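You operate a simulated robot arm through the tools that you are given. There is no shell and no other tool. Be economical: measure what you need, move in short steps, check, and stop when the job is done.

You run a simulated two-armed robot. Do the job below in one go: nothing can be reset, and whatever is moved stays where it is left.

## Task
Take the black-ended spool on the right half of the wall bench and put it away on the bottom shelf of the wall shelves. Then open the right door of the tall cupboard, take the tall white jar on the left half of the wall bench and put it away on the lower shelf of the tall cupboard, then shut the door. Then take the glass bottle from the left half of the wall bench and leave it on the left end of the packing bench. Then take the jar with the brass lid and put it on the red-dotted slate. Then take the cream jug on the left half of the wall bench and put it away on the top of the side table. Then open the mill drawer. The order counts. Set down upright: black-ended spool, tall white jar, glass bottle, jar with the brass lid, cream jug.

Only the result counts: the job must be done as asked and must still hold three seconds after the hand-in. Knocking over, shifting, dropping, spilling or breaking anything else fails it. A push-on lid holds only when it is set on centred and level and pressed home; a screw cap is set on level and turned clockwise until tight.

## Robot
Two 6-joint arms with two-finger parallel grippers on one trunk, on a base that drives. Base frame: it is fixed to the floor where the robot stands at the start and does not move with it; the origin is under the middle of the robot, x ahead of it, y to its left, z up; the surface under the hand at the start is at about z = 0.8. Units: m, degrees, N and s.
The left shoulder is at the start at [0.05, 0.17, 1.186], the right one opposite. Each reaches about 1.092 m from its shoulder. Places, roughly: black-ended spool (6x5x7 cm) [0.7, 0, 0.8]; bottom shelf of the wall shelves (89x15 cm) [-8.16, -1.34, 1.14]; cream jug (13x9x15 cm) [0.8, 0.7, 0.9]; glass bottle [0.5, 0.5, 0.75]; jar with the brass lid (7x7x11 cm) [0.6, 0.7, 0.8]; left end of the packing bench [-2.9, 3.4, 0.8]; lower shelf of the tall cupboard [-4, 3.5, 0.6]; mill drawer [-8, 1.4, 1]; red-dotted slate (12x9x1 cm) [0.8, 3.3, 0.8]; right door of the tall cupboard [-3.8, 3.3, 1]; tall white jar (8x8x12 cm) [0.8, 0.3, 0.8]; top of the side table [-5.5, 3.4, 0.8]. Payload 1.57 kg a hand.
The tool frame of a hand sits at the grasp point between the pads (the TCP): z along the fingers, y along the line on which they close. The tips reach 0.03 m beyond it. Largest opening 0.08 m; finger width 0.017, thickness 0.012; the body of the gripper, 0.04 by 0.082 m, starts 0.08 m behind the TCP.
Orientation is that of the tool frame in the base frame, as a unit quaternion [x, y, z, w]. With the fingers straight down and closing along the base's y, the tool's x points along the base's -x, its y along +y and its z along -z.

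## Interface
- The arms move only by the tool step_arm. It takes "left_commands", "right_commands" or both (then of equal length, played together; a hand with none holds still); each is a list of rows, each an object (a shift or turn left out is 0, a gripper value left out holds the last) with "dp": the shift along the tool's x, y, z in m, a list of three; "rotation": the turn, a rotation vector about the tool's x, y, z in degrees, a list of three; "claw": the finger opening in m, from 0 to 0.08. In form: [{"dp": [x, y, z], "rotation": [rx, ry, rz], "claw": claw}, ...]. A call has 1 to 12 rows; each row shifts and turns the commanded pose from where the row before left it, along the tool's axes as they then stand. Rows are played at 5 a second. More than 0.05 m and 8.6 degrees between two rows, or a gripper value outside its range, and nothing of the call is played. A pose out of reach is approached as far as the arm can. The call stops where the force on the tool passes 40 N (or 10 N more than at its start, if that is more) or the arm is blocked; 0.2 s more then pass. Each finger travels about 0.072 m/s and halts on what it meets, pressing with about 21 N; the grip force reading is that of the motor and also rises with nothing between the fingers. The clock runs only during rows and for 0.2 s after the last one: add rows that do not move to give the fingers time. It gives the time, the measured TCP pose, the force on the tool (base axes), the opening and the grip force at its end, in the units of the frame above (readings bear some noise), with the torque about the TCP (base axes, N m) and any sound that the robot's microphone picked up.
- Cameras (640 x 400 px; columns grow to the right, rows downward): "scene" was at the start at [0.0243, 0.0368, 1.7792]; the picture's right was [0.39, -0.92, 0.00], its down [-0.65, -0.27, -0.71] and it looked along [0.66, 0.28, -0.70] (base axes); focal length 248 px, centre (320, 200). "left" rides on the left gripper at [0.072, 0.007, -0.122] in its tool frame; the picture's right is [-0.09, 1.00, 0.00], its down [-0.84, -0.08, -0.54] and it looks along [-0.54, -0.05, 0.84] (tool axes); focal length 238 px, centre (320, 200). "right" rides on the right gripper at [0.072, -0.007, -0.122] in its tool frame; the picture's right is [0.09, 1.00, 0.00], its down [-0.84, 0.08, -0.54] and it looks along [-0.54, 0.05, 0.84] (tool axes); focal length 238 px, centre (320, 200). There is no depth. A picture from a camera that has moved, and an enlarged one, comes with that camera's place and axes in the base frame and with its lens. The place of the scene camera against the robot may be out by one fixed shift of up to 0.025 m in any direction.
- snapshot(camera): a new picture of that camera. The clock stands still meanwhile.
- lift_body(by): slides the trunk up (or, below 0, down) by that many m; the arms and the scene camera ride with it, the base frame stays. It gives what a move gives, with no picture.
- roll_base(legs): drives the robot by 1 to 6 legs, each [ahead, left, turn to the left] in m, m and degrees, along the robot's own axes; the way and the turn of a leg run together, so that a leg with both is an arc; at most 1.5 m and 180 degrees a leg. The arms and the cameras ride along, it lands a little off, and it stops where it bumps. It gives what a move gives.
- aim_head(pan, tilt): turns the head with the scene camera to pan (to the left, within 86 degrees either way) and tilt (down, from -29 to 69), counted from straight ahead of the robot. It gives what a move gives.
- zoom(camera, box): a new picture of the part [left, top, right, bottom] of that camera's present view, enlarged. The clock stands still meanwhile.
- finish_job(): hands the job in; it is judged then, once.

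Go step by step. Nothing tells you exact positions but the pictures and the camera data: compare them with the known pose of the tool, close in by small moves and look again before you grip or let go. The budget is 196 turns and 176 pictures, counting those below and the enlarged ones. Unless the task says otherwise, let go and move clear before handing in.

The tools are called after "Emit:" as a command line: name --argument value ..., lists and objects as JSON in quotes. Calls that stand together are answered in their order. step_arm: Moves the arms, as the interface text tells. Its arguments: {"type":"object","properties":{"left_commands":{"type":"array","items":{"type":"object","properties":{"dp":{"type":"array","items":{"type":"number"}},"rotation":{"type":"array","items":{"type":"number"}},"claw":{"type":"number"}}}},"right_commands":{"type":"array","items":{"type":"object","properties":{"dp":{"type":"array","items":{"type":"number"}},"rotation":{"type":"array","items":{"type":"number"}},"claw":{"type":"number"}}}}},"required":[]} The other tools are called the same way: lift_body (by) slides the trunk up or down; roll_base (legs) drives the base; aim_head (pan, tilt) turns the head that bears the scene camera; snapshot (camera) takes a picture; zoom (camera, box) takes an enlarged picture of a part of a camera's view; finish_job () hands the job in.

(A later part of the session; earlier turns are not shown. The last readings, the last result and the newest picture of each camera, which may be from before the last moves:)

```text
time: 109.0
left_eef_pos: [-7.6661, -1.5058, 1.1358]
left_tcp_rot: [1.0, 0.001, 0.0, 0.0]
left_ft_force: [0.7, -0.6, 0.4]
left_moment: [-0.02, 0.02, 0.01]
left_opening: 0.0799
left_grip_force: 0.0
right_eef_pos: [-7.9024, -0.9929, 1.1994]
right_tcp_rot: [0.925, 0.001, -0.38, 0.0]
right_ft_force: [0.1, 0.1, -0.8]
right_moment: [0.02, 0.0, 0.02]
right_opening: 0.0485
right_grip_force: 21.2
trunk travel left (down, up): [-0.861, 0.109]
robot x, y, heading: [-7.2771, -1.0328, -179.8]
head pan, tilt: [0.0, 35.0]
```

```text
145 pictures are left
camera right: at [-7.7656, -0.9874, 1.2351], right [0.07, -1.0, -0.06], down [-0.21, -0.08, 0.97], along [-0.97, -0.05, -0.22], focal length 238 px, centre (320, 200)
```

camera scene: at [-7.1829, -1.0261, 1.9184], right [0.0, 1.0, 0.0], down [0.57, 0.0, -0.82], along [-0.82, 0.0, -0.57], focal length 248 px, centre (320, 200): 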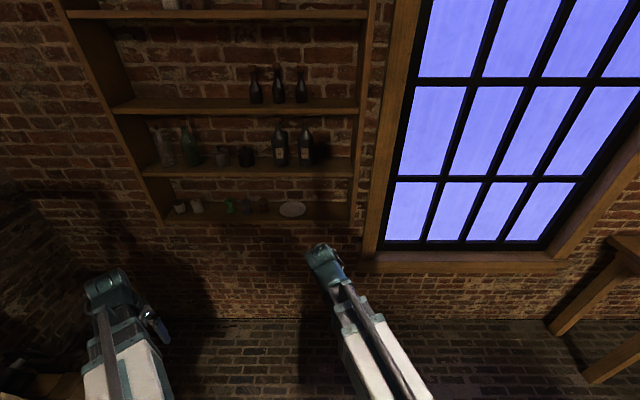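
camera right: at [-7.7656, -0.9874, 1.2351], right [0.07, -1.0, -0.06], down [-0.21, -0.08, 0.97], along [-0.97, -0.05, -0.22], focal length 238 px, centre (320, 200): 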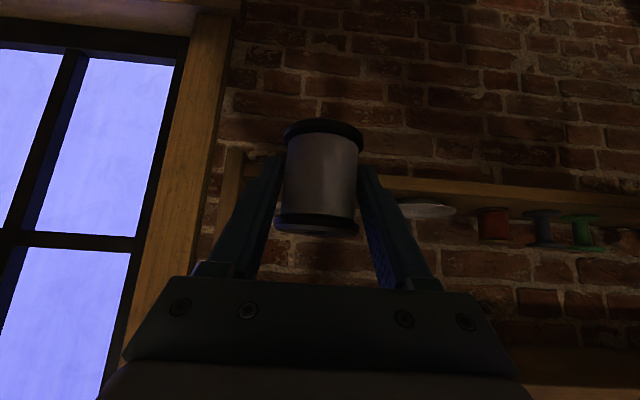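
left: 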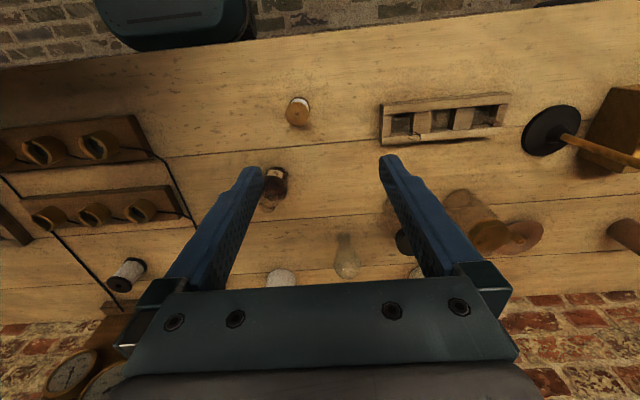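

The shelf is at z of about 1.14, confirmed, and spool clearance is about 2.5 cm. I'll advance straight in.

Emit:
step_arm --right_commands '[{"dp": [-0.0291, 0, 0.0288]}, {"dp": [-0.0291, 0, 0.0288]}, {"dp": [-0.0291, 0, 0.0288]}, {"dp": [-0.0291, 0, 0.0288]}, {"dp": [-0.0291, 0, 0.0288]}, {"dp": [-0.0291, 0, 0.0288]}, {}]'

Emit:
snapshot --camera "right"

Emit:
zoom --camera "scene" --box '[240, 180, 440, 305]'

```text
time: 110.6
left_eef_pos: [-7.6657, -1.5049, 1.1357]
left_tcp_rot: [1.0, 0.001, 0.001, 0.0]
left_ft_force: [-0.6, -0.1, 0.8]
left_moment: [-0.01, 0.02, 0.0]
left_opening: 0.0799
left_grip_force: 0.0
right_eef_pos: [-8.1465, -0.9938, 1.1998]
right_tcp_rot: [0.925, 0.001, -0.379, 0.0]
right_ft_force: [0.3, -0.8, -0.9]
right_moment: [0.03, 0.01, 0.02]
right_opening: 0.0483
right_grip_force: 20.9
trunk travel left (down, up): [-0.861, 0.109]
robot x, y, heading: [-7.2732, -1.0287, -179.8]
head pan, tilt: [0.0, 35.0]
```

```text
144 pictures are left
camera right: at [-8.0099, -0.9877, 1.2354], right [0.07, -1.0, -0.07], down [-0.21, -0.08, 0.97], along [-0.97, -0.05, -0.22], focal length 238 px, centre (320, 200)
```

right: 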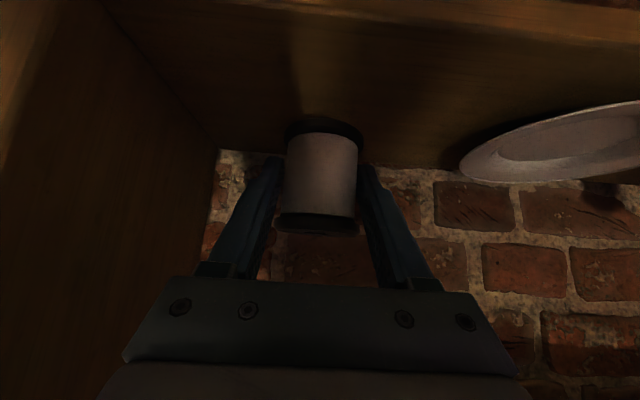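

```text
3.20 times, centred on (340, 242) of scene
camera zoom: at [-7.3324, -1.0264, 1.8533], right [0.0, 1.0, 0.0], down [0.57, 0.0, -0.82], along [-0.82, 0.0, -0.57], focal length 795 px, centre (256, 64)
```

zoom: 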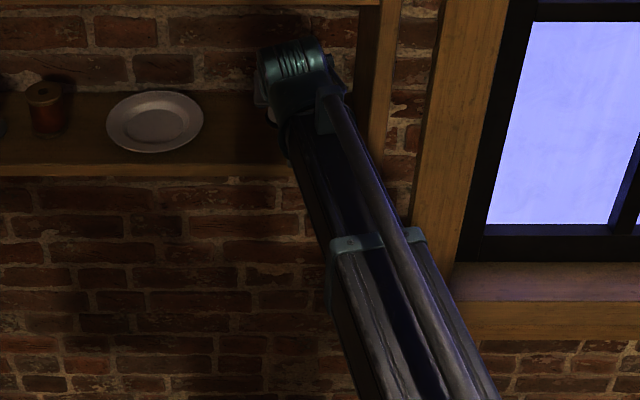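

The spool hovers over the shelf, clear of both the plate and the end panel. I'll lower gently.

Emit:
lift_body --by -0.018

Emit:
snapshot --camera "right"

```text
time: 111.2
left_eef_pos: [-7.6657, -1.5056, 1.1175]
left_tcp_rot: [1.0, 0.001, 0.0, 0.0]
left_ft_force: [-0.2, 0.0, 0.2]
left_moment: [0.01, -0.01, 0.02]
left_opening: 0.0798
left_grip_force: 0.0
right_eef_pos: [-8.1464, -0.9943, 1.1822]
right_tcp_rot: [0.925, 0.001, -0.38, 0.0]
right_ft_force: [0.2, -0.7, -0.6]
right_moment: [-0.02, 0.01, 0.0]
right_opening: 0.048
right_grip_force: 21.0
trunk travel left (down, up): [-0.843, 0.127]
robot x, y, heading: [-7.2788, -1.031, -180.0]
head pan, tilt: [0.0, 35.0]
```

```text
142 pictures are left
camera right: at [-8.0101, -0.9878, 1.2172], right [0.07, -1.0, -0.06], down [-0.21, -0.08, 0.97], along [-0.97, -0.05, -0.22], focal length 238 px, centre (320, 200)
```

right: 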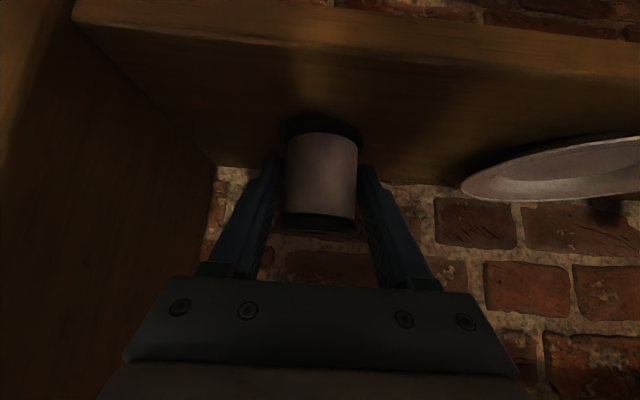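

Still a few millimetres up, so I'll go down in small steps until contact shows.

Emit:
lift_body --by -0.005

Emit:
lift_body --by -0.003

Emit:
lift_body --by -0.002

```text
time: 111.8
left_eef_pos: [-7.6669, -1.5049, 1.1128]
left_tcp_rot: [1.0, 0.001, 0.001, 0.0]
left_ft_force: [-0.2, 0.7, 0.1]
left_moment: [0.01, 0.0, -0.04]
left_opening: 0.0796
left_grip_force: 0.0
right_eef_pos: [-8.1475, -0.9945, 1.1773]
right_tcp_rot: [0.925, 0.001, -0.381, 0.0]
right_ft_force: [-1.5, 0.1, 6.5]
right_moment: [0.15, 0.14, 0.04]
right_opening: 0.0482
right_grip_force: 20.6
trunk travel left (down, up): [-0.838, 0.132]
robot x, y, heading: [-7.2734, -1.0327, -179.8]
head pan, tilt: [0.0, 35.0]
```

```text
time: 112.3
left_eef_pos: [-7.6634, -1.5053, 1.1116]
left_tcp_rot: [1.0, 0.001, -0.001, 0.001]
left_ft_force: [0.3, -0.3, -0.3]
left_moment: [0.02, 0.03, -0.02]
left_opening: 0.0801
left_grip_force: 0.1
right_eef_pos: [-8.1463, -0.9943, 1.1758]
right_tcp_rot: [0.924, 0.0, -0.382, 0.0]
right_ft_force: [-1.6, 0.0, 17.4]
right_moment: [0.14, 0.17, -0.14]
right_opening: 0.0479
right_grip_force: 20.7
trunk travel left (down, up): [-0.835, 0.135]
robot x, y, heading: [-7.2752, -1.0336, -179.9]
head pan, tilt: [0.0, 35.0]
```

```text
time: 112.8
left_eef_pos: [-7.666, -1.5059, 1.1088]
left_tcp_rot: [1.0, 0.001, 0.0, -0.001]
left_ft_force: [-0.5, 0.8, -0.5]
left_moment: [0.01, -0.01, -0.01]
left_opening: 0.0801
left_grip_force: 0.1
right_eef_pos: [-8.1467, -0.9944, 1.1732]
right_tcp_rot: [0.925, 0.001, -0.381, 0.001]
right_ft_force: [-0.3, -1.3, 17.5]
right_moment: [0.01, 0.14, -0.05]
right_opening: 0.048
right_grip_force: 21.1
trunk travel left (down, up): [-0.833, 0.137]
robot x, y, heading: [-7.2717, -1.0323, -180.0]
head pan, tilt: [0.0, 35.0]
```

It has landed (17 N). I'll release it and check.

Emit:
step_arm --right_commands '[{"claw": 0.055}, {"claw": 0.065}, {"claw": 0.072}, {}, {}]'

Emit:
snapshot --camera "right"

```text
time: 114.0
left_eef_pos: [-7.6666, -1.5053, 1.108]
left_tcp_rot: [1.0, 0.0, 0.0, 0.0]
left_ft_force: [-0.1, 0.3, 0.4]
left_moment: [0.01, 0.04, -0.01]
left_opening: 0.08
left_grip_force: 0.1
right_eef_pos: [-8.147, -0.9955, 1.1724]
right_tcp_rot: [0.925, 0.001, -0.381, 0.001]
right_ft_force: [-0.1, -0.5, -0.2]
right_moment: [0.0, 0.04, -0.02]
right_opening: 0.072
right_grip_force: 0.0
trunk travel left (down, up): [-0.833, 0.137]
robot x, y, heading: [-7.2742, -1.0289, -179.9]
head pan, tilt: [0.0, 35.0]
```

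```text
141 pictures are left
camera right: at [-8.0101, -0.9879, 1.2072], right [0.07, -1.0, -0.06], down [-0.21, -0.08, 0.97], along [-0.97, -0.05, -0.22], focal length 238 px, centre (320, 200)
```

right: 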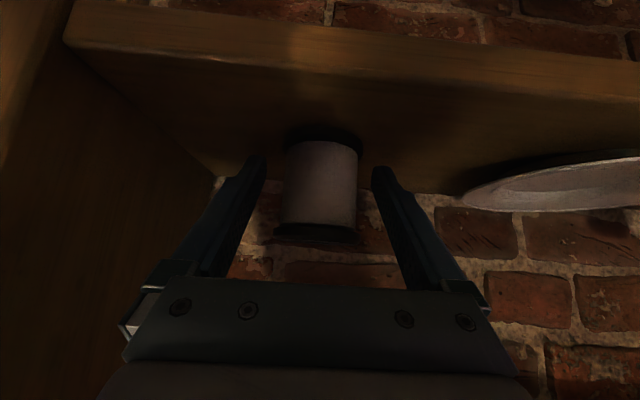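

The spool stands upright. I'll withdraw the hand horizontally.

Emit:
step_arm --right_commands '[{"dp": [0.0291, 0, -0.0288]}, {"dp": [0.0291, 0, -0.0288]}, {"dp": [0.0291, 0, -0.0288]}, {"dp": [0.0291, 0, -0.0288]}, {"dp": [0.0291, 0, -0.0288]}, {"dp": [0.0291, 0, -0.0288]}, {}]'

Emit:
zoom --camera "scene" --box '[200, 150, 400, 275]'

```text
time: 115.6
left_eef_pos: [-7.6661, -1.506, 1.1084]
left_tcp_rot: [1.0, 0.001, 0.0, -0.001]
left_ft_force: [-0.1, 0.2, -0.1]
left_moment: [0.03, -0.01, -0.01]
left_opening: 0.0799
left_grip_force: 0.0
right_eef_pos: [-7.9023, -0.9935, 1.1707]
right_tcp_rot: [0.925, 0.0, -0.379, 0.0]
right_ft_force: [0.0, 0.0, -0.3]
right_moment: [-0.01, 0.0, -0.02]
right_opening: 0.0719
right_grip_force: 0.0
trunk travel left (down, up): [-0.833, 0.137]
robot x, y, heading: [-7.2736, -1.0286, -180.0]
head pan, tilt: [0.0, 35.0]
```

```text
3.20 times, centred on (300, 212) of scene
camera zoom: at [-7.3335, -1.0265, 1.8253], right [0.0, 1.0, 0.0], down [0.57, 0.0, -0.82], along [-0.82, 0.0, -0.57], focal length 795 px, centre (384, 160)
```

zoom: 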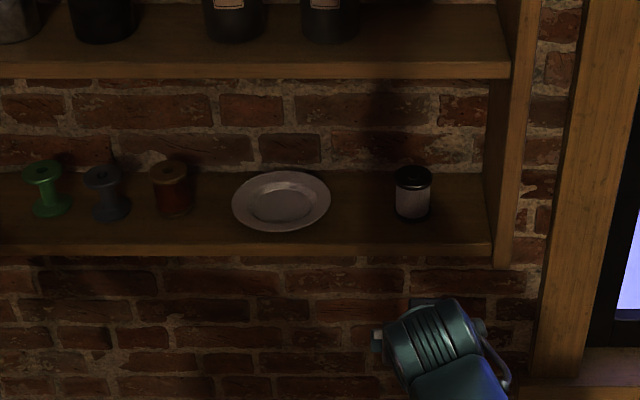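

The spool stands upright on the bottom shelf and the other items are undisturbed. Next I'll drive back out toward the tall cupboard.

Emit:
roll_base --legs '[[0, -0.42, 0], [-0.13, 0, 0], [0, 0, -90], [1.4, 0, 0], [0.88, -0.29, 0], [0.85, -0.29, 0]]'

Emit:
roll_base --legs '[[0, 0, -90], [1.1, 0, 0], [1.0, 0, 0]]'

Emit:
aim_head --pan 80 --tilt 25

Emit:
snapshot --camera "scene"

```text
time: 137.2
left_eef_pos: [-7.0993, 2.7417, 1.1075]
left_tcp_rot: [0.711, -0.703, 0.0, 0.0]
left_ft_force: [-0.2, 0.1, -0.5]
left_moment: [-0.01, 0.02, 0.02]
left_opening: 0.0801
left_grip_force: 0.0
right_eef_pos: [-6.5906, 2.9744, 1.1699]
right_tcp_rot: [0.66, -0.651, -0.267, -0.263]
right_ft_force: [0.1, -7.0, 4.5]
right_moment: [-0.04, 0.23, 0.26]
right_opening: 0.0724
right_grip_force: 0.1
trunk travel left (down, up): [-0.833, 0.137]
robot x, y, heading: [-6.6214, 2.3509, 90.8]
head pan, tilt: [0.0, 35.0]
stopped in leg 6: the force on the tool passed its limit at 77 N (the readings are from after the stop); the commanded pose is now the measured one
```

```text
time: 139.3
left_eef_pos: [-6.8498, 2.9216, 1.1074]
left_tcp_rot: [-0.514, 0.857, -0.003, -0.007]
left_ft_force: [0.1, -1.9, 0.4]
left_moment: [0.08, 0.06, 0.02]
left_opening: 0.0791
left_grip_force: 0.1
right_eef_pos: [-6.2877, 2.8802, 1.1709]
right_tcp_rot: [-0.473, 0.797, 0.192, 0.322]
right_ft_force: [-0.1, -0.4, -0.5]
right_moment: [-0.02, 0.02, 0.01]
right_opening: 0.0721
right_grip_force: 0.1
trunk travel left (down, up): [-0.833, 0.137]
robot x, y, heading: [-6.6193, 2.3511, 61.3]
head pan, tilt: [0.0, 35.0]
stopped in leg 1: the force on the tool passed its limit at 68 N (the readings are from after the stop); the commanded pose is now the measured one
```

```text
time: 140.8
left_eef_pos: [-6.8506, 2.9217, 1.1081]
left_tcp_rot: [-0.515, 0.857, -0.004, -0.007]
left_ft_force: [0.1, -2.8, -0.9]
left_moment: [0.1, -0.08, 0.11]
left_opening: 0.0793
left_grip_force: 0.1
right_eef_pos: [-6.2876, 2.8795, 1.1718]
right_tcp_rot: [-0.473, 0.797, 0.192, 0.323]
right_ft_force: [0.2, 0.0, 0.1]
right_moment: [0.02, -0.01, -0.01]
right_opening: 0.072
right_grip_force: 0.1
trunk travel left (down, up): [-0.833, 0.137]
robot x, y, heading: [-6.6211, 2.3548, 60.9]
head pan, tilt: [80.0, 25.0]
```

```text
139 pictures are left
camera scene: at [-6.7235, 2.3812, 1.8411], right [0.63, 0.78, 0.0], down [0.33, -0.27, -0.91], along [-0.7, 0.57, -0.42], focal length 248 px, centre (320, 200)
```

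scene: 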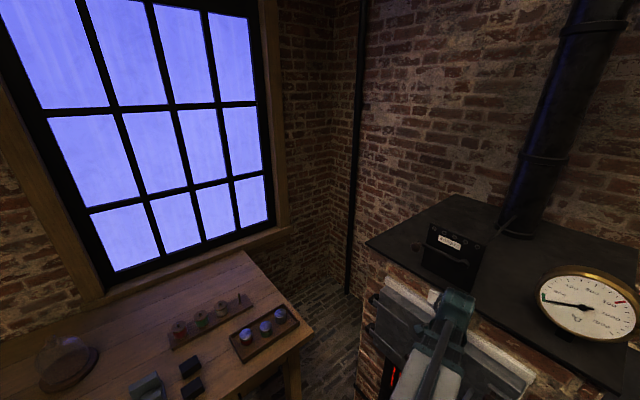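

The hands bumped the stove front, which is a fixed brick block. I'll back off in -y and then turn, with the turning arms clear of it.

Emit:
roll_base --legs '[[-0.19, -0.105, 0], [0, 0, -61]]'

Emit:
aim_head --pan 0 --tilt 30

Emit:
snapshot --camera "scene"

Emit:
aim_head --pan 80 --tilt 25

Emit:
snapshot --camera "scene"

```text
time: 145.2
left_eef_pos: [-6.2244, 2.6008, 1.1086]
left_tcp_rot: [0.002, 1.0, 0.0, -0.007]
left_ft_force: [0.0, -0.1, -0.8]
left_moment: [0.0, 0.04, 0.0]
left_opening: 0.0801
left_grip_force: 0.0
right_eef_pos: [-5.9993, 2.0833, 1.1695]
right_tcp_rot: [0.009, 0.927, -0.003, 0.376]
right_ft_force: [-0.4, 0.4, 0.7]
right_moment: [0.0, 0.03, -0.05]
right_opening: 0.0719
right_grip_force: 0.0
trunk travel left (down, up): [-0.833, 0.137]
robot x, y, heading: [-6.6198, 2.1351, -1.1]
head pan, tilt: [80.0, 25.0]
```

```text
time: 146.8
left_eef_pos: [-6.2229, 2.6014, 1.1086]
left_tcp_rot: [0.003, 1.0, 0.0, -0.008]
left_ft_force: [0.4, 0.3, -0.6]
left_moment: [0.01, 0.01, 0.02]
left_opening: 0.08
left_grip_force: 0.1
right_eef_pos: [-5.9984, 2.0846, 1.1697]
right_tcp_rot: [0.008, 0.927, -0.002, 0.376]
right_ft_force: [-0.2, -0.6, 0.8]
right_moment: [-0.01, 0.02, 0.02]
right_opening: 0.0722
right_grip_force: 0.1
trunk travel left (down, up): [-0.833, 0.137]
robot x, y, heading: [-6.6191, 2.1427, -1.2]
head pan, tilt: [0.0, 30.0]
```

```text
138 pictures are left
camera scene: at [-6.5806, 2.1398, 1.8331], right [-0.02, -1.0, 0.0], down [-0.5, 0.01, -0.87], along [0.87, -0.02, -0.5], focal length 248 px, centre (320, 200)
```

scene: 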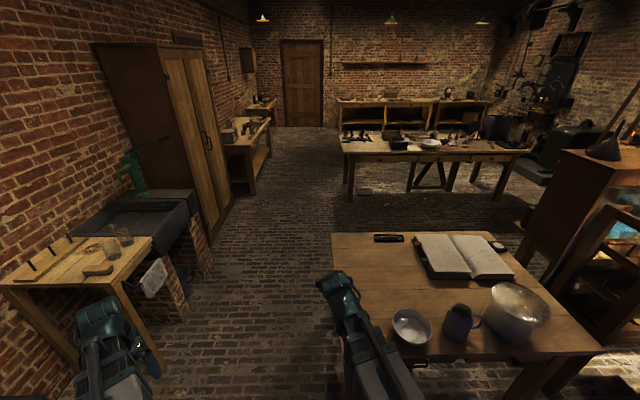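

```text
time: 148.3
left_eef_pos: [-6.2242, 2.6011, 1.108]
left_tcp_rot: [0.003, 1.0, 0.0, -0.008]
left_ft_force: [-0.2, 0.0, -0.2]
left_moment: [-0.02, -0.02, 0.0]
left_opening: 0.08
left_grip_force: 0.0
right_eef_pos: [-5.999, 2.0848, 1.1702]
right_tcp_rot: [0.008, 0.927, -0.002, 0.375]
right_ft_force: [-0.4, -0.4, 0.0]
right_moment: [0.03, -0.01, 0.0]
right_opening: 0.0721
right_grip_force: 0.1
trunk travel left (down, up): [-0.833, 0.137]
robot x, y, heading: [-6.6172, 2.1366, -1.4]
head pan, tilt: [80.0, 25.0]
```

```text
137 pictures are left
camera scene: at [-6.6531, 2.232, 1.8411], right [0.98, -0.19, 0.0], down [-0.08, -0.41, -0.91], along [0.18, 0.89, -0.42], focal length 248 px, centre (320, 200)
```

scene: 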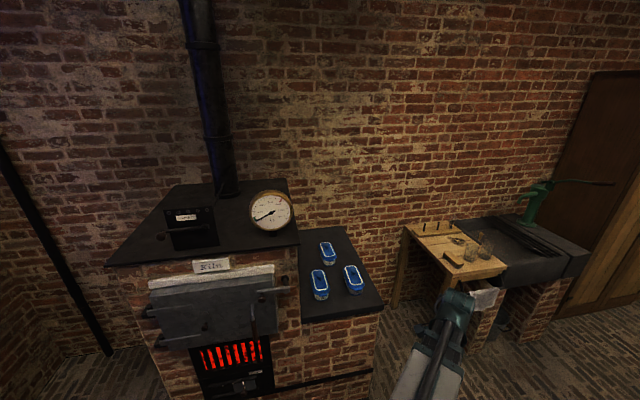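

The kiln area looks undisturbed. I'll shift to y of about 2.4 and drive to the cupboard.

Emit:
roll_base --legs '[[0, 0.27, 1.2], [1.2, 0, 0], [1.1, 0, 0]]'

Emit:
snapshot --camera "scene"

```text
time: 161.0
left_eef_pos: [-3.9608, 2.8879, 1.1087]
left_tcp_rot: [-0.008, 1.0, -0.001, -0.008]
left_ft_force: [0.2, 0.2, -1.0]
left_moment: [-0.01, 0.02, -0.02]
left_opening: 0.08
left_grip_force: 0.0
right_eef_pos: [-3.7234, 2.3759, 1.1706]
right_tcp_rot: [-0.003, 0.927, 0.002, 0.376]
right_ft_force: [-0.4, 0.3, 0.5]
right_moment: [0.0, 0.0, 0.01]
right_opening: 0.0723
right_grip_force: 0.0
trunk travel left (down, up): [-0.833, 0.137]
robot x, y, heading: [-4.3473, 2.4142, 0.1]
head pan, tilt: [80.0, 25.0]
```

```text
136 pictures are left
camera scene: at [-4.3819, 2.5093, 1.8411], right [0.98, -0.17, 0.0], down [-0.07, -0.42, -0.91], along [0.16, 0.89, -0.42], focal length 248 px, centre (320, 200)
```

scene: 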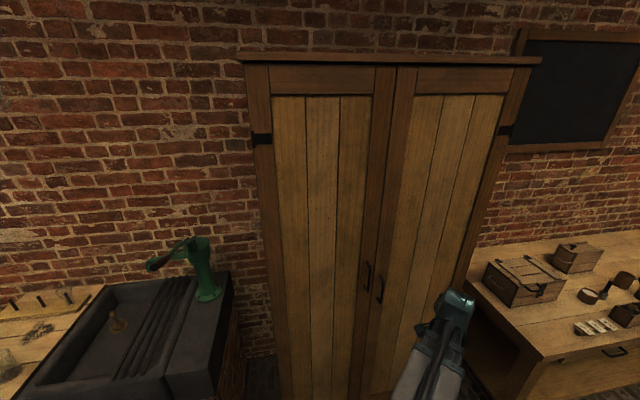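

The right door's handle is at about (-3.97, 3.28, 0.99) and its hinge is on the right at x of about -3.57. I'll step back a little, turn to face the cupboard and look.

Emit:
roll_base --legs '[[0.15, -0.15, 0], [0, 0, 90]]'

Emit:
aim_head --pan 0 --tilt 40

Emit:
snapshot --camera "scene"

Emit:
snapshot --camera "right"

```text
time: 166.5
left_eef_pos: [-4.6661, 2.6564, 1.1081]
left_tcp_rot: [0.709, -0.705, 0.005, 0.005]
left_ft_force: [-0.2, 0.1, -0.7]
left_moment: [0.01, 0.0, 0.01]
left_opening: 0.08
left_grip_force: 0.1
right_eef_pos: [-4.1513, 2.8865, 1.17]
right_tcp_rot: [-0.653, 0.658, 0.265, 0.266]
right_ft_force: [0.0, 0.1, 0.6]
right_moment: [-0.02, 0.01, 0.0]
right_opening: 0.0716
right_grip_force: 0.1
trunk travel left (down, up): [-0.833, 0.137]
robot x, y, heading: [-4.1958, 2.2637, 89.3]
head pan, tilt: [80.0, 25.0]
```

```text
time: 168.0
left_eef_pos: [-4.6663, 2.6569, 1.1086]
left_tcp_rot: [0.709, -0.705, 0.006, 0.005]
left_ft_force: [0.1, 0.5, -0.2]
left_moment: [-0.01, -0.01, 0.0]
left_opening: 0.0798
left_grip_force: 0.1
right_eef_pos: [-4.1512, 2.8867, 1.1704]
right_tcp_rot: [-0.653, 0.658, 0.265, 0.267]
right_ft_force: [0.6, 0.6, -0.6]
right_moment: [0.01, -0.01, 0.01]
right_opening: 0.0718
right_grip_force: 0.0
trunk travel left (down, up): [-0.833, 0.137]
robot x, y, heading: [-4.1939, 2.2652, 89.5]
head pan, tilt: [0.0, 40.0]
```

```text
135 pictures are left
camera scene: at [-4.207, 2.3148, 1.8178], right [1.0, -0.01, 0.0], down [-0.01, -0.64, -0.77], along [0.01, 0.77, -0.64], focal length 248 px, centre (320, 200)
```

scene: 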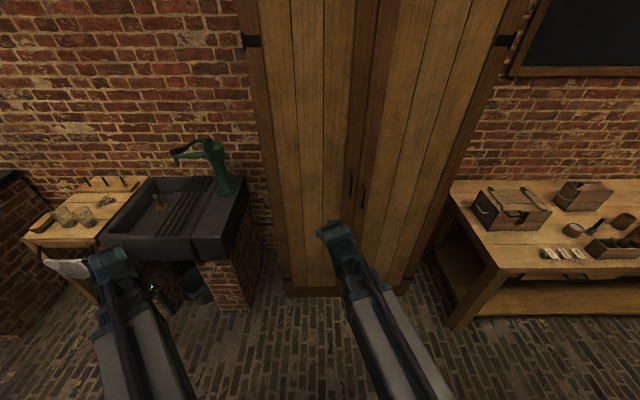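

```text
134 pictures are left
camera right: at [-4.1459, 2.7495, 1.207], right [-1.0, -0.06, -0.06], down [-0.08, 0.22, 0.97], along [-0.04, 0.97, -0.23], focal length 238 px, centre (320, 200)
```

right: 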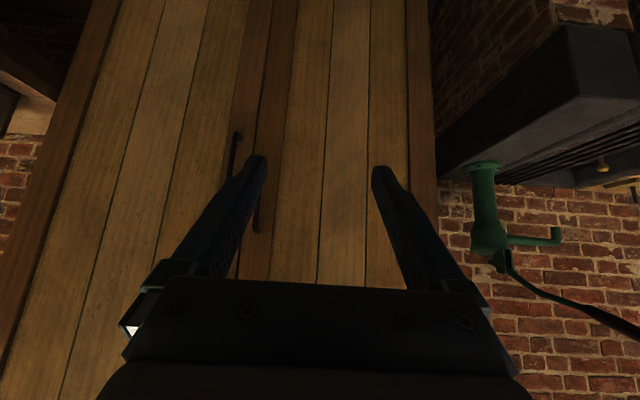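

I'll zoom in on the handle in both views to locate it.

Emit:
zoom --camera "scene" --box '[300, 140, 460, 240]'

Emit:
zoom --camera "right" --box '[160, 100, 320, 250]'

```text
4.00 times, centred on (380, 190) of scene
camera zoom: at [-4.207, 2.3148, 1.8178], right [1.0, -0.01, 0.0], down [-0.01, -0.64, -0.77], along [0.01, 0.77, -0.64], focal length 994 px, centre (80, 240)
```

zoom: 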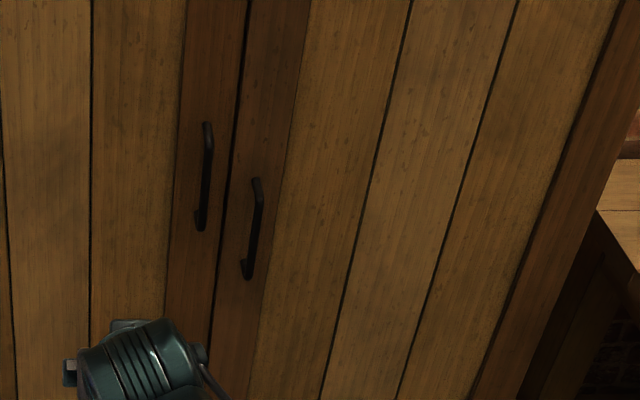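

```text
2.67 times, centred on (240, 175) of right
camera zoom: at [-4.1459, 2.7495, 1.207], right [-1.0, -0.06, -0.06], down [-0.08, 0.22, 0.97], along [-0.04, 0.97, -0.23], focal length 636 px, centre (533, 267)
```

zoom: 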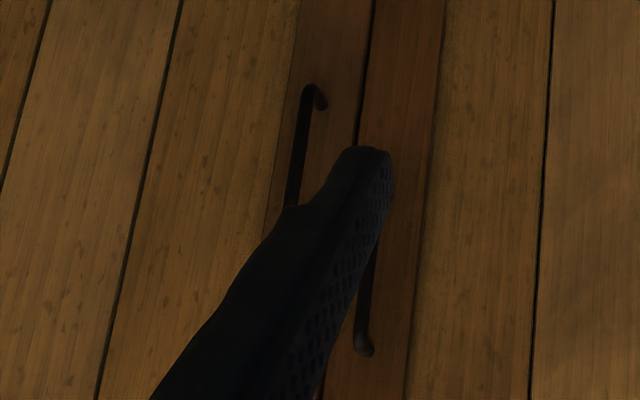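

The handle bar is at about x -3.96, z 0.93 to 1.08, with the door face near y 3.30. I'll lower the trunk and move the right hand in front of it.

Emit:
lift_body --by -0.165

Emit:
step_arm --right_commands '[{"dp": [-0.0249, -0.0235, 0.0246]}, {"dp": [-0.0249, -0.0235, 0.0246]}, {"dp": [-0.0249, -0.0235, 0.0246]}, {"dp": [-0.0249, -0.0235, 0.0246]}, {"dp": [-0.0249, -0.0235, 0.0246]}, {"dp": [-0.0249, -0.0235, 0.0246]}, {"dp": [-0.0249, -0.0235, 0.0246]}, {"dp": [-0.0249, -0.0235, 0.0246]}, {}]'

Emit:
snapshot --camera "right"

```text
time: 169.9
left_eef_pos: [-4.6664, 2.6562, 0.9436]
left_tcp_rot: [0.709, -0.705, 0.005, 0.006]
left_ft_force: [0.7, -0.6, -0.4]
left_moment: [0.0, 0.02, -0.01]
left_opening: 0.08
left_grip_force: 0.0
right_eef_pos: [-4.1515, 2.8851, 1.0045]
right_tcp_rot: [-0.654, 0.657, 0.265, 0.265]
right_ft_force: [-0.5, -0.1, -0.5]
right_moment: [0.01, 0.04, 0.03]
right_opening: 0.0719
right_grip_force: 0.1
trunk travel left (down, up): [-0.668, 0.302]
robot x, y, heading: [-4.1941, 2.2652, 89.4]
head pan, tilt: [0.0, 40.0]
```

```text
time: 171.9
left_eef_pos: [-4.6663, 2.657, 0.9425]
left_tcp_rot: [0.709, -0.705, 0.006, 0.006]
left_ft_force: [0.0, -0.2, -0.3]
left_moment: [0.0, 0.0, 0.03]
left_opening: 0.0802
left_grip_force: 0.0
right_eef_pos: [-3.962, 3.1656, 1.0054]
right_tcp_rot: [-0.653, 0.657, 0.265, 0.267]
right_ft_force: [-0.5, -1.2, 1.0]
right_moment: [0.02, -0.02, -0.04]
right_opening: 0.0721
right_grip_force: 0.0
right hand out of reach, approached as far as the arm can: row 7
trunk travel left (down, up): [-0.668, 0.302]
robot x, y, heading: [-4.1962, 2.2629, 89.3]
head pan, tilt: [0.0, 40.0]
```

```text
131 pictures are left
camera right: at [-3.9556, 3.029, 1.042], right [-1.0, -0.06, -0.06], down [-0.08, 0.22, 0.97], along [-0.04, 0.97, -0.23], focal length 238 px, centre (320, 200)
```

right: 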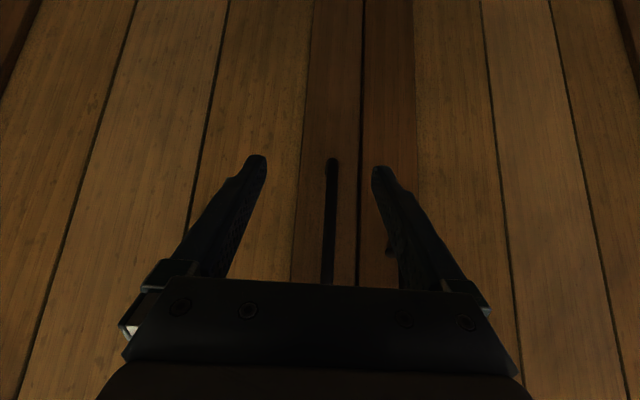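

The handle is slightly left of the hand centre, at x of about -3.975. I'll narrow the fingers to stay clear of the left door's handle and close in.

Emit:
step_arm --right_commands '[{"dp": [0, 0.012, 0], "claw": 0.048}, {"dp": [-0.0249, 0, 0.0246]}, {"dp": [-0.0249, 0, 0.0246]}, {}]'

Emit:
snapshot --camera "right"

Emit:
zoom --camera "scene" --box '[300, 110, 460, 210]'

```text
time: 172.9
left_eef_pos: [-4.6657, 2.6564, 0.9438]
left_tcp_rot: [0.709, -0.705, 0.005, 0.006]
left_ft_force: [0.7, -0.9, -0.5]
left_moment: [0.03, -0.01, -0.01]
left_opening: 0.08
left_grip_force: 0.1
right_eef_pos: [-3.9744, 3.2336, 1.0041]
right_tcp_rot: [-0.653, 0.658, 0.264, 0.265]
right_ft_force: [0.2, -2.2, 0.4]
right_moment: [0.02, -0.02, 0.01]
right_opening: 0.0482
right_grip_force: 0.0
trunk travel left (down, up): [-0.668, 0.302]
robot x, y, heading: [-4.1969, 2.2638, 89.5]
head pan, tilt: [0.0, 40.0]
```

```text
130 pictures are left
camera right: at [-3.9685, 3.0969, 1.042], right [-1.0, -0.06, -0.06], down [-0.08, 0.23, 0.97], along [-0.04, 0.97, -0.23], focal length 238 px, centre (320, 200)
```

right: 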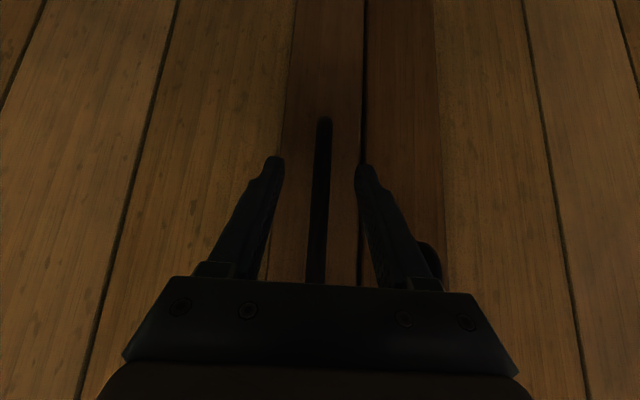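

```text
4.00 times, centred on (380, 160) of scene
camera zoom: at [-4.207, 2.3147, 1.6528], right [1.0, -0.01, 0.0], down [-0.01, -0.64, -0.77], along [0.01, 0.77, -0.64], focal length 994 px, centre (80, 360)
```

zoom: 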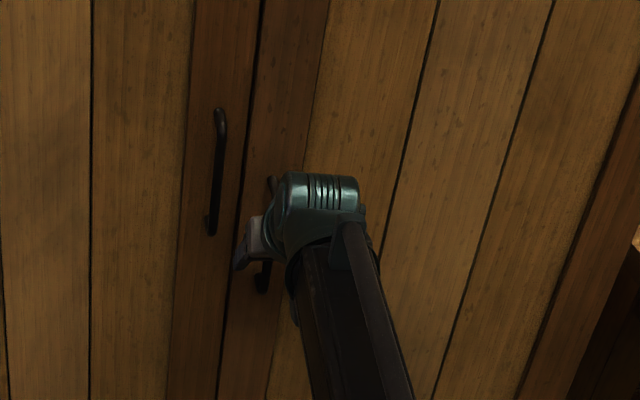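

The handle is centred between the fingers. I'll advance 3.5 cm and close.

Emit:
step_arm --right_commands '[{"dp": [-0.0125, 0, 0.0123]}, {"dp": [-0.0125, 0, 0.0123]}, {"claw": 0.0}, {}, {}, {}]'

Emit:
snapshot --camera "right"

```text
time: 173.4
left_eef_pos: [-4.6664, 2.6543, 0.9439]
left_tcp_rot: [0.709, -0.705, 0.005, 0.005]
left_ft_force: [0.7, -0.8, 0.0]
left_moment: [-0.03, -0.01, 0.01]
left_opening: 0.0801
left_grip_force: 0.0
right_eef_pos: [-3.9737, 3.2437, 1.0034]
right_tcp_rot: [-0.657, 0.659, 0.259, 0.259]
right_ft_force: [0.8, -12.7, 4.5]
right_moment: [-0.12, 0.23, 0.34]
right_opening: 0.0479
right_grip_force: 0.0
trunk travel left (down, up): [-0.668, 0.302]
robot x, y, heading: [-4.1937, 2.2621, 89.4]
head pan, tilt: [0.0, 40.0]
stopped in row 2 (right hand): the force on the tool passed its limit at 54 N (the readings are from after the stop); the commanded pose is now the measured one
```

```text
128 pictures are left
camera right: at [-3.9681, 3.1078, 1.043], right [-1.0, -0.06, -0.06], down [-0.08, 0.24, 0.97], along [-0.05, 0.97, -0.25], focal length 238 px, centre (320, 200)
```

right: 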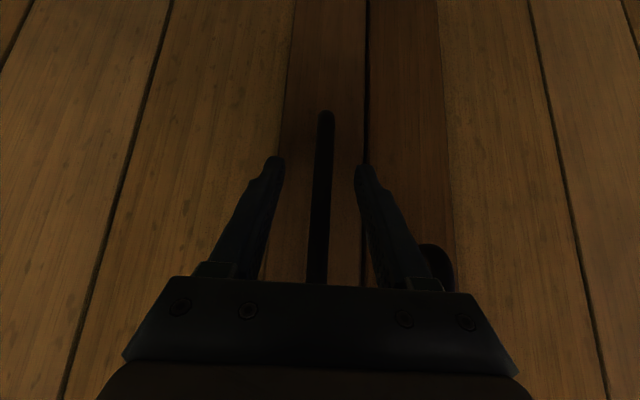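

The fingertips are touching the door face, so the bar must already be between the pads. I'll close here.

Emit:
step_arm --right_commands '[{"dp": [0.002, 0, -0.002], "claw": 0.0}, {}, {}, {}, {}]'

Emit:
snapshot --camera "right"

```text
time: 174.6
left_eef_pos: [-4.6678, 2.6562, 0.9429]
left_tcp_rot: [0.709, -0.705, 0.006, 0.005]
left_ft_force: [0.2, 0.1, -0.3]
left_moment: [-0.03, 0.0, -0.02]
left_opening: 0.08
left_grip_force: 0.1
right_eef_pos: [-3.9751, 3.244, 1.0032]
right_tcp_rot: [-0.656, 0.659, 0.259, 0.26]
right_ft_force: [-5.7, -4.9, 1.9]
right_moment: [0.01, -0.04, -0.03]
right_opening: 0.0108
right_grip_force: 28.7
trunk travel left (down, up): [-0.668, 0.302]
robot x, y, heading: [-4.1973, 2.2645, 89.3]
head pan, tilt: [0.0, 40.0]
```

```text
127 pictures are left
camera right: at [-3.9687, 3.1077, 1.0422], right [-1.0, -0.06, -0.06], down [-0.08, 0.24, 0.97], along [-0.05, 0.97, -0.25], focal length 238 px, centre (320, 200)
```

right: 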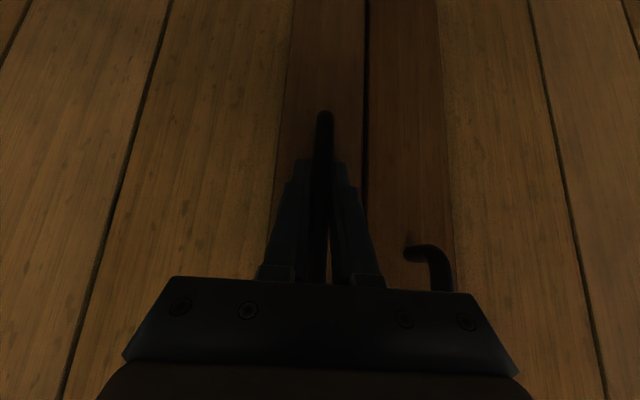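

The bar is gripped. I'll pull the door open along an arc about the hinge, 30° at first.

Emit:
step_arm --right_commands '[{"dp": [0.0258, -0.0015, -0.0241], "rotation": [-3.41, 0, -3.66]}, {"dp": [0.0258, -0.0015, -0.0241], "rotation": [-3.41, 0, -3.66]}, {"dp": [0.0258, -0.0015, -0.0241], "rotation": [-3.41, 0, -3.66]}, {"dp": [0.0258, -0.0015, -0.0241], "rotation": [-3.41, 0, -3.66]}, {"dp": [0.0258, -0.0015, -0.0241], "rotation": [-3.41, 0, -3.66]}, {"dp": [0.0258, -0.0015, -0.0241], "rotation": [-3.41, 0, -3.66]}, {}]'

Emit:
snapshot --camera "scene"

```text
time: 175.9
left_eef_pos: [-4.6649, 2.6569, 0.9423]
left_tcp_rot: [0.708, -0.706, 0.006, 0.006]
left_ft_force: [0.1, 0.0, 0.1]
left_moment: [0.01, -0.02, 0.02]
left_opening: 0.0797
left_grip_force: 0.1
right_eef_pos: [-3.9237, 3.0647, 1.0025]
right_tcp_rot: [0.787, -0.493, -0.312, -0.201]
right_ft_force: [5.1, 4.2, 4.6]
right_moment: [-0.58, 0.36, -0.03]
right_opening: 0.0109
right_grip_force: 28.6
trunk travel left (down, up): [-0.668, 0.302]
robot x, y, heading: [-4.1977, 2.2617, 89.1]
head pan, tilt: [0.0, 40.0]
stopped in row 6 (right hand): the force on the tool passed its limit at 41 N (the readings are from after the stop); the commanded pose is now the measured one
```

```text
126 pictures are left
camera scene: at [-4.2066, 2.3155, 1.6524], right [1.0, -0.01, 0.0], down [-0.01, -0.64, -0.77], along [0.01, 0.77, -0.64], focal length 248 px, centre (320, 200)
```

scene: 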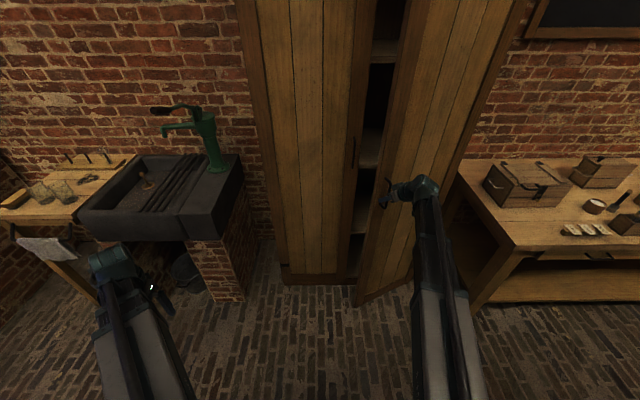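

The door is about 26° open. I'll continue the arc with the refined hinge estimate of (-3.574, 3.26).

Emit:
step_arm --right_commands '[{"dp": [0.0254, -0.0035, -0.0237], "rotation": [-3.41, 0, -3.66]}, {"dp": [0.0254, -0.0035, -0.0237], "rotation": [-3.41, 0, -3.66]}, {"dp": [0.0254, -0.0035, -0.0237], "rotation": [-3.41, 0, -3.66]}, {"dp": [0.0254, -0.0035, -0.0237], "rotation": [-3.41, 0, -3.66]}, {}]'

```text
time: 177.1
left_eef_pos: [-4.6666, 2.6552, 0.9435]
left_tcp_rot: [0.709, -0.706, 0.006, 0.005]
left_ft_force: [0.8, 0.5, 0.4]
left_moment: [-0.02, 0.0, -0.02]
left_opening: 0.0799
left_grip_force: 0.0
right_eef_pos: [-3.8391, 2.9556, 1.0026]
right_tcp_rot: [0.864, -0.345, -0.339, -0.139]
right_ft_force: [-12.8, -14.1, -10.3]
right_moment: [-0.29, 0.38, -0.05]
right_opening: 0.0109
right_grip_force: 28.7
trunk travel left (down, up): [-0.668, 0.302]
robot x, y, heading: [-4.1964, 2.2656, 89.7]
head pan, tilt: [0.0, 40.0]
```

Now about 49° open. I'll keep going.

Emit:
step_arm --right_commands '[{"dp": [0.0254, -0.0031, -0.0237], "rotation": [-3.41, 0, -3.66]}, {"dp": [0.0254, -0.0031, -0.0237], "rotation": [-3.41, 0, -3.66]}, {"dp": [0.0254, -0.0031, -0.0237], "rotation": [-3.41, 0, -3.66]}, {"dp": [0.0254, -0.0031, -0.0237], "rotation": [-3.41, 0, -3.66]}, {}]'

Emit:
snapshot --camera "scene"

```text
time: 178.0
left_eef_pos: [-4.6657, 2.657, 0.9443]
left_tcp_rot: [0.709, -0.705, 0.005, 0.006]
left_ft_force: [0.5, -0.5, -0.6]
left_moment: [-0.01, 0.0, -0.03]
left_opening: 0.08
left_grip_force: 0.0
right_eef_pos: [-3.7511, 2.8922, 1.0021]
right_tcp_rot: [0.902, -0.227, -0.355, -0.092]
right_ft_force: [-2.3, -5.2, 2.6]
right_moment: [-0.08, 0.89, -0.13]
right_opening: 0.011
right_grip_force: 28.8
trunk travel left (down, up): [-0.668, 0.302]
robot x, y, heading: [-4.1975, 2.2624, 89.2]
head pan, tilt: [0.0, 40.0]
stopped in row 4 (right hand): the force on the tool passed its limit at 44 N (the readings are from after the stop); the commanded pose is now the measured one
```

```text
125 pictures are left
camera scene: at [-4.207, 2.3138, 1.6533], right [1.0, -0.01, 0.0], down [-0.01, -0.64, -0.77], along [0.01, 0.77, -0.64], focal length 248 px, centre (320, 200)
```

scene: 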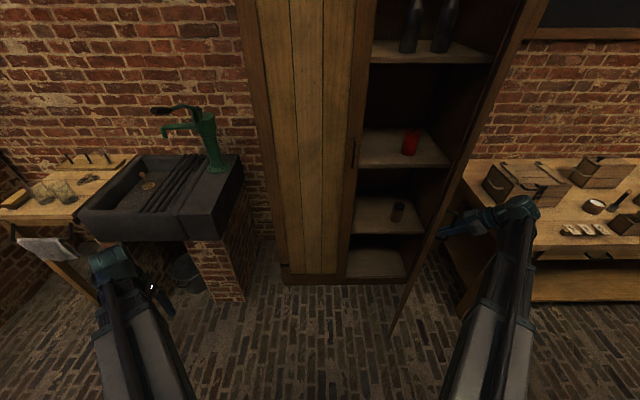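

About 64° open, and I can see the lower shelf with a small cup on it at z of about 0.6. I'll open the door a bit further.

Emit:
step_arm --right_commands '[{"dp": [0.0254, -0.0036, -0.0237], "rotation": [-3.41, 0, -3.66]}, {"dp": [0.0254, -0.0036, -0.0237], "rotation": [-3.41, 0, -3.66]}, {"dp": [0.0254, -0.0036, -0.0237], "rotation": [-3.41, 0, -3.66]}, {}]'

```text
time: 178.7
left_eef_pos: [-4.665, 2.6564, 0.9432]
left_tcp_rot: [0.708, -0.706, 0.005, 0.004]
left_ft_force: [-0.5, 0.3, -0.4]
left_moment: [-0.03, -0.04, 0.01]
left_opening: 0.08
left_grip_force: 0.1
right_eef_pos: [-3.667, 2.8582, 1.0036]
right_tcp_rot: [0.923, -0.126, -0.361, -0.048]
right_ft_force: [-4.0, -8.8, 5.7]
right_moment: [0.4, 0.73, -0.1]
right_opening: 0.011
right_grip_force: 28.2
trunk travel left (down, up): [-0.668, 0.302]
robot x, y, heading: [-4.196, 2.2636, 89.2]
head pan, tilt: [0.0, 40.0]
stopped in row 3 (right hand): the force on the tool passed its limit at 44 N (the readings are from after the stop); the commanded pose is now the measured one
```

About 77° open, which is enough. I'll release the handle, back off sideways, then swing the hand back to face forward, away from the door.

Emit:
step_arm --right_commands '[{"claw": 0.05}, {}, {}, {"dp": [0.025, 0, -0.0235]}, {"dp": [0.025, 0, -0.0235]}, {"dp": [0.025, 0, -0.0235]}, {}]'

Emit:
snapshot --camera "scene"

```text
time: 180.3
left_eef_pos: [-4.6645, 2.6568, 0.9432]
left_tcp_rot: [0.708, -0.706, 0.006, 0.006]
left_ft_force: [0.7, 1.0, -0.5]
left_moment: [-0.01, -0.01, -0.01]
left_opening: 0.08
left_grip_force: 0.0
right_eef_pos: [-3.5635, 2.8303, 1.0001]
right_tcp_rot: [0.923, -0.128, -0.36, -0.048]
right_ft_force: [-0.6, -0.8, -0.6]
right_moment: [0.02, -0.01, -0.01]
right_opening: 0.05
right_grip_force: 0.1
trunk travel left (down, up): [-0.668, 0.302]
robot x, y, heading: [-4.1996, 2.2633, 89.5]
head pan, tilt: [0.0, 40.0]
```

```text
124 pictures are left
camera scene: at [-4.2066, 2.3138, 1.6528], right [1.0, -0.01, 0.0], down [-0.01, -0.64, -0.77], along [0.01, 0.77, -0.64], focal length 248 px, centre (320, 200)
```

scene: 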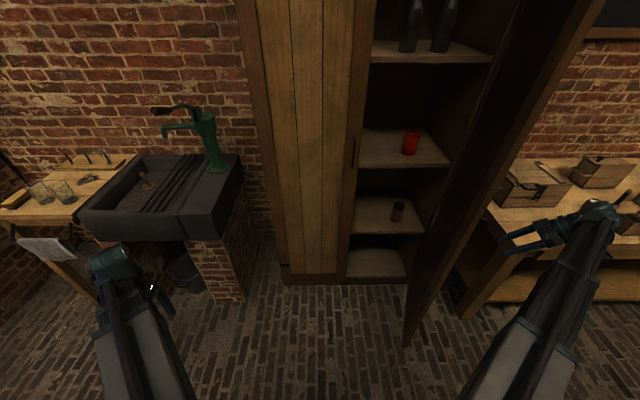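

The door stands open. I'll back away from the cupboard and restore the right hand to facing forward.

Emit:
roll_base --legs '[[-0.35, 0, 0]]'

Emit:
step_arm --right_commands '[{"rotation": [5.73, 0, 6.14]}, {"rotation": [5.73, 0, 6.14]}, {"rotation": [5.73, 0, 6.14]}, {"rotation": [5.73, 0, 6.14]}, {"rotation": [5.73, 0, 6.14]}, {"rotation": [5.73, 0, 6.14]}, {"rotation": [5.73, 0, 6.14]}, {"rotation": [5.73, 0, 6.14]}, {"rotation": [5.73, 0, 6.14]}, {}]'

Emit:
step_arm --right_commands '[{"dp": [0, 0.048, 0], "claw": 0.08}, {"dp": [0, 0.048, 0]}, {"dp": [0, 0.048, 0]}, {"dp": [0, 0.048, 0]}, {"dp": [0, 0.048, 0]}, {"dp": [0, 0.048, 0]}, {"dp": [0, 0.048, 0]}, {"dp": [0, 0.048, 0]}, {"dp": [0, 0.048, 0]}, {"dp": [0, 0.048, 0]}, {"dp": [0, 0.048, 0]}, {}]'

```text
time: 182.6
left_eef_pos: [-4.6685, 2.3082, 0.9442]
left_tcp_rot: [0.708, -0.706, 0.006, 0.006]
left_ft_force: [0.8, -0.2, 0.5]
left_moment: [0.03, -0.05, -0.02]
left_opening: 0.0804
left_grip_force: 0.1
right_eef_pos: [-3.5688, 2.4823, 1.0014]
right_tcp_rot: [0.923, -0.128, -0.36, -0.05]
right_ft_force: [0.2, -0.4, -0.3]
right_moment: [-0.03, 0.02, 0.01]
right_opening: 0.0501
right_grip_force: 0.1
trunk travel left (down, up): [-0.668, 0.302]
robot x, y, heading: [-4.2016, 1.9147, 89.2]
head pan, tilt: [0.0, 40.0]
```

```text
time: 184.8
left_eef_pos: [-4.6696, 2.3076, 0.9429]
left_tcp_rot: [0.708, -0.706, 0.006, 0.005]
left_ft_force: [0.5, -0.5, 0.6]
left_moment: [-0.02, 0.0, 0.0]
left_opening: 0.08
left_grip_force: 0.1
right_eef_pos: [-3.5687, 2.4834, 1.0021]
right_tcp_rot: [-0.652, 0.665, 0.253, 0.263]
right_ft_force: [1.0, 0.1, 0.9]
right_moment: [0.02, 0.0, 0.0]
right_opening: 0.0499
right_grip_force: 0.1
trunk travel left (down, up): [-0.668, 0.302]
robot x, y, heading: [-4.2011, 1.9182, 89.3]
head pan, tilt: [0.0, 40.0]
```

```text
time: 187.4
left_eef_pos: [-4.6709, 2.3083, 0.9438]
left_tcp_rot: [0.708, -0.706, 0.005, 0.005]
left_ft_force: [0.4, 0.0, -0.4]
left_moment: [0.02, 0.0, 0.02]
left_opening: 0.0799
left_grip_force: 0.0
right_eef_pos: [-4.0906, 2.5204, 1.0014]
right_tcp_rot: [-0.652, 0.665, 0.253, 0.262]
right_ft_force: [0.1, -0.5, -0.2]
right_moment: [0.0, -0.03, -0.02]
right_opening: 0.0796
right_grip_force: 0.2
right hand out of reach, approached as far as the arm can: row 7, 8, 9
trunk travel left (down, up): [-0.668, 0.302]
robot x, y, heading: [-4.2012, 1.9126, 89.2]
head pan, tilt: [0.0, 40.0]
```

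I'll raise the trunk, tuck the left hand inward and drive back to the wall bench along y of about 2.25.

Emit:
step_arm --left_commands '[{"dp": [0, -0.048, 0]}, {"dp": [0, -0.048, 0]}, {"dp": [0, -0.048, 0]}, {"dp": [0, -0.048, 0]}, {}]'

Emit:
lift_body --by 0.2

Emit:
roll_base --legs '[[0.17, 0, 0], [0, 0, -89.5], [0, 0.15, 0], [1.4, 0, 0], [1.2, 0, 0]]'

```text
time: 188.6
left_eef_pos: [-4.4936, 2.3529, 0.9426]
left_tcp_rot: [0.709, -0.706, 0.006, 0.007]
left_ft_force: [0.5, 0.3, -0.5]
left_moment: [0.01, 0.02, -0.03]
left_opening: 0.08
left_grip_force: 0.0
left hand out of reach, approached as far as the arm can: row 2, 3, 4
right_eef_pos: [-4.0904, 2.5225, 1.0021]
right_tcp_rot: [-0.653, 0.664, 0.253, 0.262]
right_ft_force: [0.3, -0.1, 0.8]
right_moment: [-0.01, 0.0, 0.03]
right_opening: 0.08
right_grip_force: 0.1
trunk travel left (down, up): [-0.668, 0.302]
robot x, y, heading: [-4.1994, 1.9149, 89.1]
head pan, tilt: [0.0, 40.0]
```

```text
time: 190.7
left_eef_pos: [-4.4947, 2.3523, 1.1442]
left_tcp_rot: [0.708, -0.706, 0.006, 0.007]
left_ft_force: [0.5, 1.0, -0.1]
left_moment: [0.03, -0.02, -0.01]
left_opening: 0.08
left_grip_force: 0.1
right_eef_pos: [-4.0905, 2.522, 1.2021]
right_tcp_rot: [-0.653, 0.665, 0.252, 0.262]
right_ft_force: [-0.6, -0.5, -0.2]
right_moment: [0.02, 0.0, 0.01]
right_opening: 0.08
right_grip_force: 0.1
trunk travel left (down, up): [-0.868, 0.102]
robot x, y, heading: [-4.2013, 1.9194, 89.3]
head pan, tilt: [0.0, 40.0]
```

```text
time: 209.3
left_eef_pos: [-1.1485, 2.5308, 1.1433]
left_tcp_rot: [-0.009, 1.0, -0.001, -0.009]
left_ft_force: [0.4, 0.5, -0.3]
left_moment: [0.04, 0.03, 0.0]
left_opening: 0.08
left_grip_force: 0.1
right_eef_pos: [-0.9744, 2.1303, 1.2016]
right_tcp_rot: [0.001, 0.932, -0.004, 0.364]
right_ft_force: [0.0, 0.3, 0.0]
right_moment: [0.0, -0.02, 0.0]
right_opening: 0.0802
right_grip_force: 0.1
trunk travel left (down, up): [-0.868, 0.102]
robot x, y, heading: [-1.5825, 2.2288, -0.0]
head pan, tilt: [0.0, 40.0]
```

I'm clear of the island. I'll drive to the wall bench in front of the white jar.

Emit:
roll_base --legs '[[0.57, -0.9, 0], [0.57, -0.91, 0]]'

Emit:
aim_head --pan 0 --tilt 42

Emit:
snapshot --camera "scene"

Emit:
snapshot --camera "right"

```text
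time: 219.9
left_eef_pos: [0.0012, 0.7266, 1.1439]
left_tcp_rot: [-0.009, 1.0, 0.0, -0.01]
left_ft_force: [-0.3, -0.3, -0.2]
left_moment: [0.03, -0.01, -0.03]
left_opening: 0.0801
left_grip_force: 0.1
right_eef_pos: [0.177, 0.3261, 1.2009]
right_tcp_rot: [0.001, 0.931, -0.004, 0.365]
right_ft_force: [0.1, 0.3, 1.0]
right_moment: [-0.02, -0.02, 0.03]
right_opening: 0.0798
right_grip_force: 0.0
trunk travel left (down, up): [-0.868, 0.102]
robot x, y, heading: [-0.4279, 0.4246, 0.2]
head pan, tilt: [0.0, 40.0]
```

```text
time: 220.5
left_eef_pos: [0.0005, 0.7252, 1.143]
left_tcp_rot: [-0.01, 1.0, 0.0, -0.009]
left_ft_force: [0.3, 0.2, 0.7]
left_moment: [0.01, -0.02, 0.01]
left_opening: 0.08
left_grip_force: 0.1
right_eef_pos: [0.1773, 0.325, 1.2018]
right_tcp_rot: [0.001, 0.931, -0.004, 0.365]
right_ft_force: [0.2, -0.3, 0.0]
right_moment: [-0.02, 0.02, -0.03]
right_opening: 0.0797
right_grip_force: 0.1
trunk travel left (down, up): [-0.868, 0.102]
robot x, y, heading: [-0.4316, 0.4239, 0.4]
head pan, tilt: [0.0, 42.0]
```

```text
123 pictures are left
camera scene: at [-0.3979, 0.4304, 1.8498], right [0.0, -1.0, 0.0], down [-0.67, 0.0, -0.74], along [0.74, 0.0, -0.67], focal length 248 px, centre (320, 200)
```

scene: 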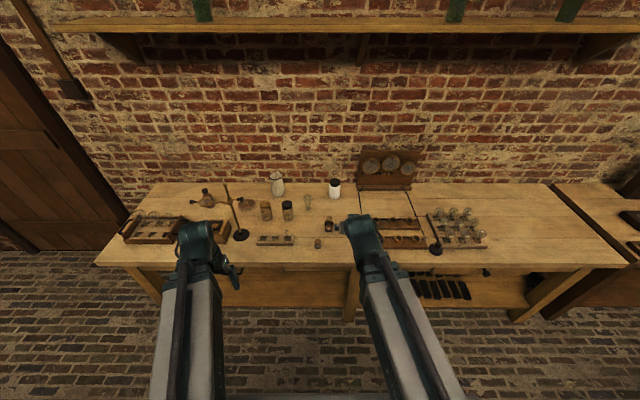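

```text
122 pictures are left
camera right: at [0.0412, 0.32, 1.2417], right [-0.06, 1.0, -0.07], down [0.25, 0.08, 0.97], along [0.97, 0.04, -0.25], focal length 238 px, centre (320, 200)
```

right: 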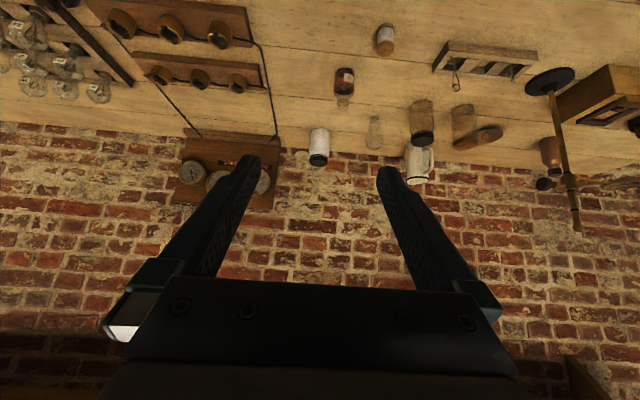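

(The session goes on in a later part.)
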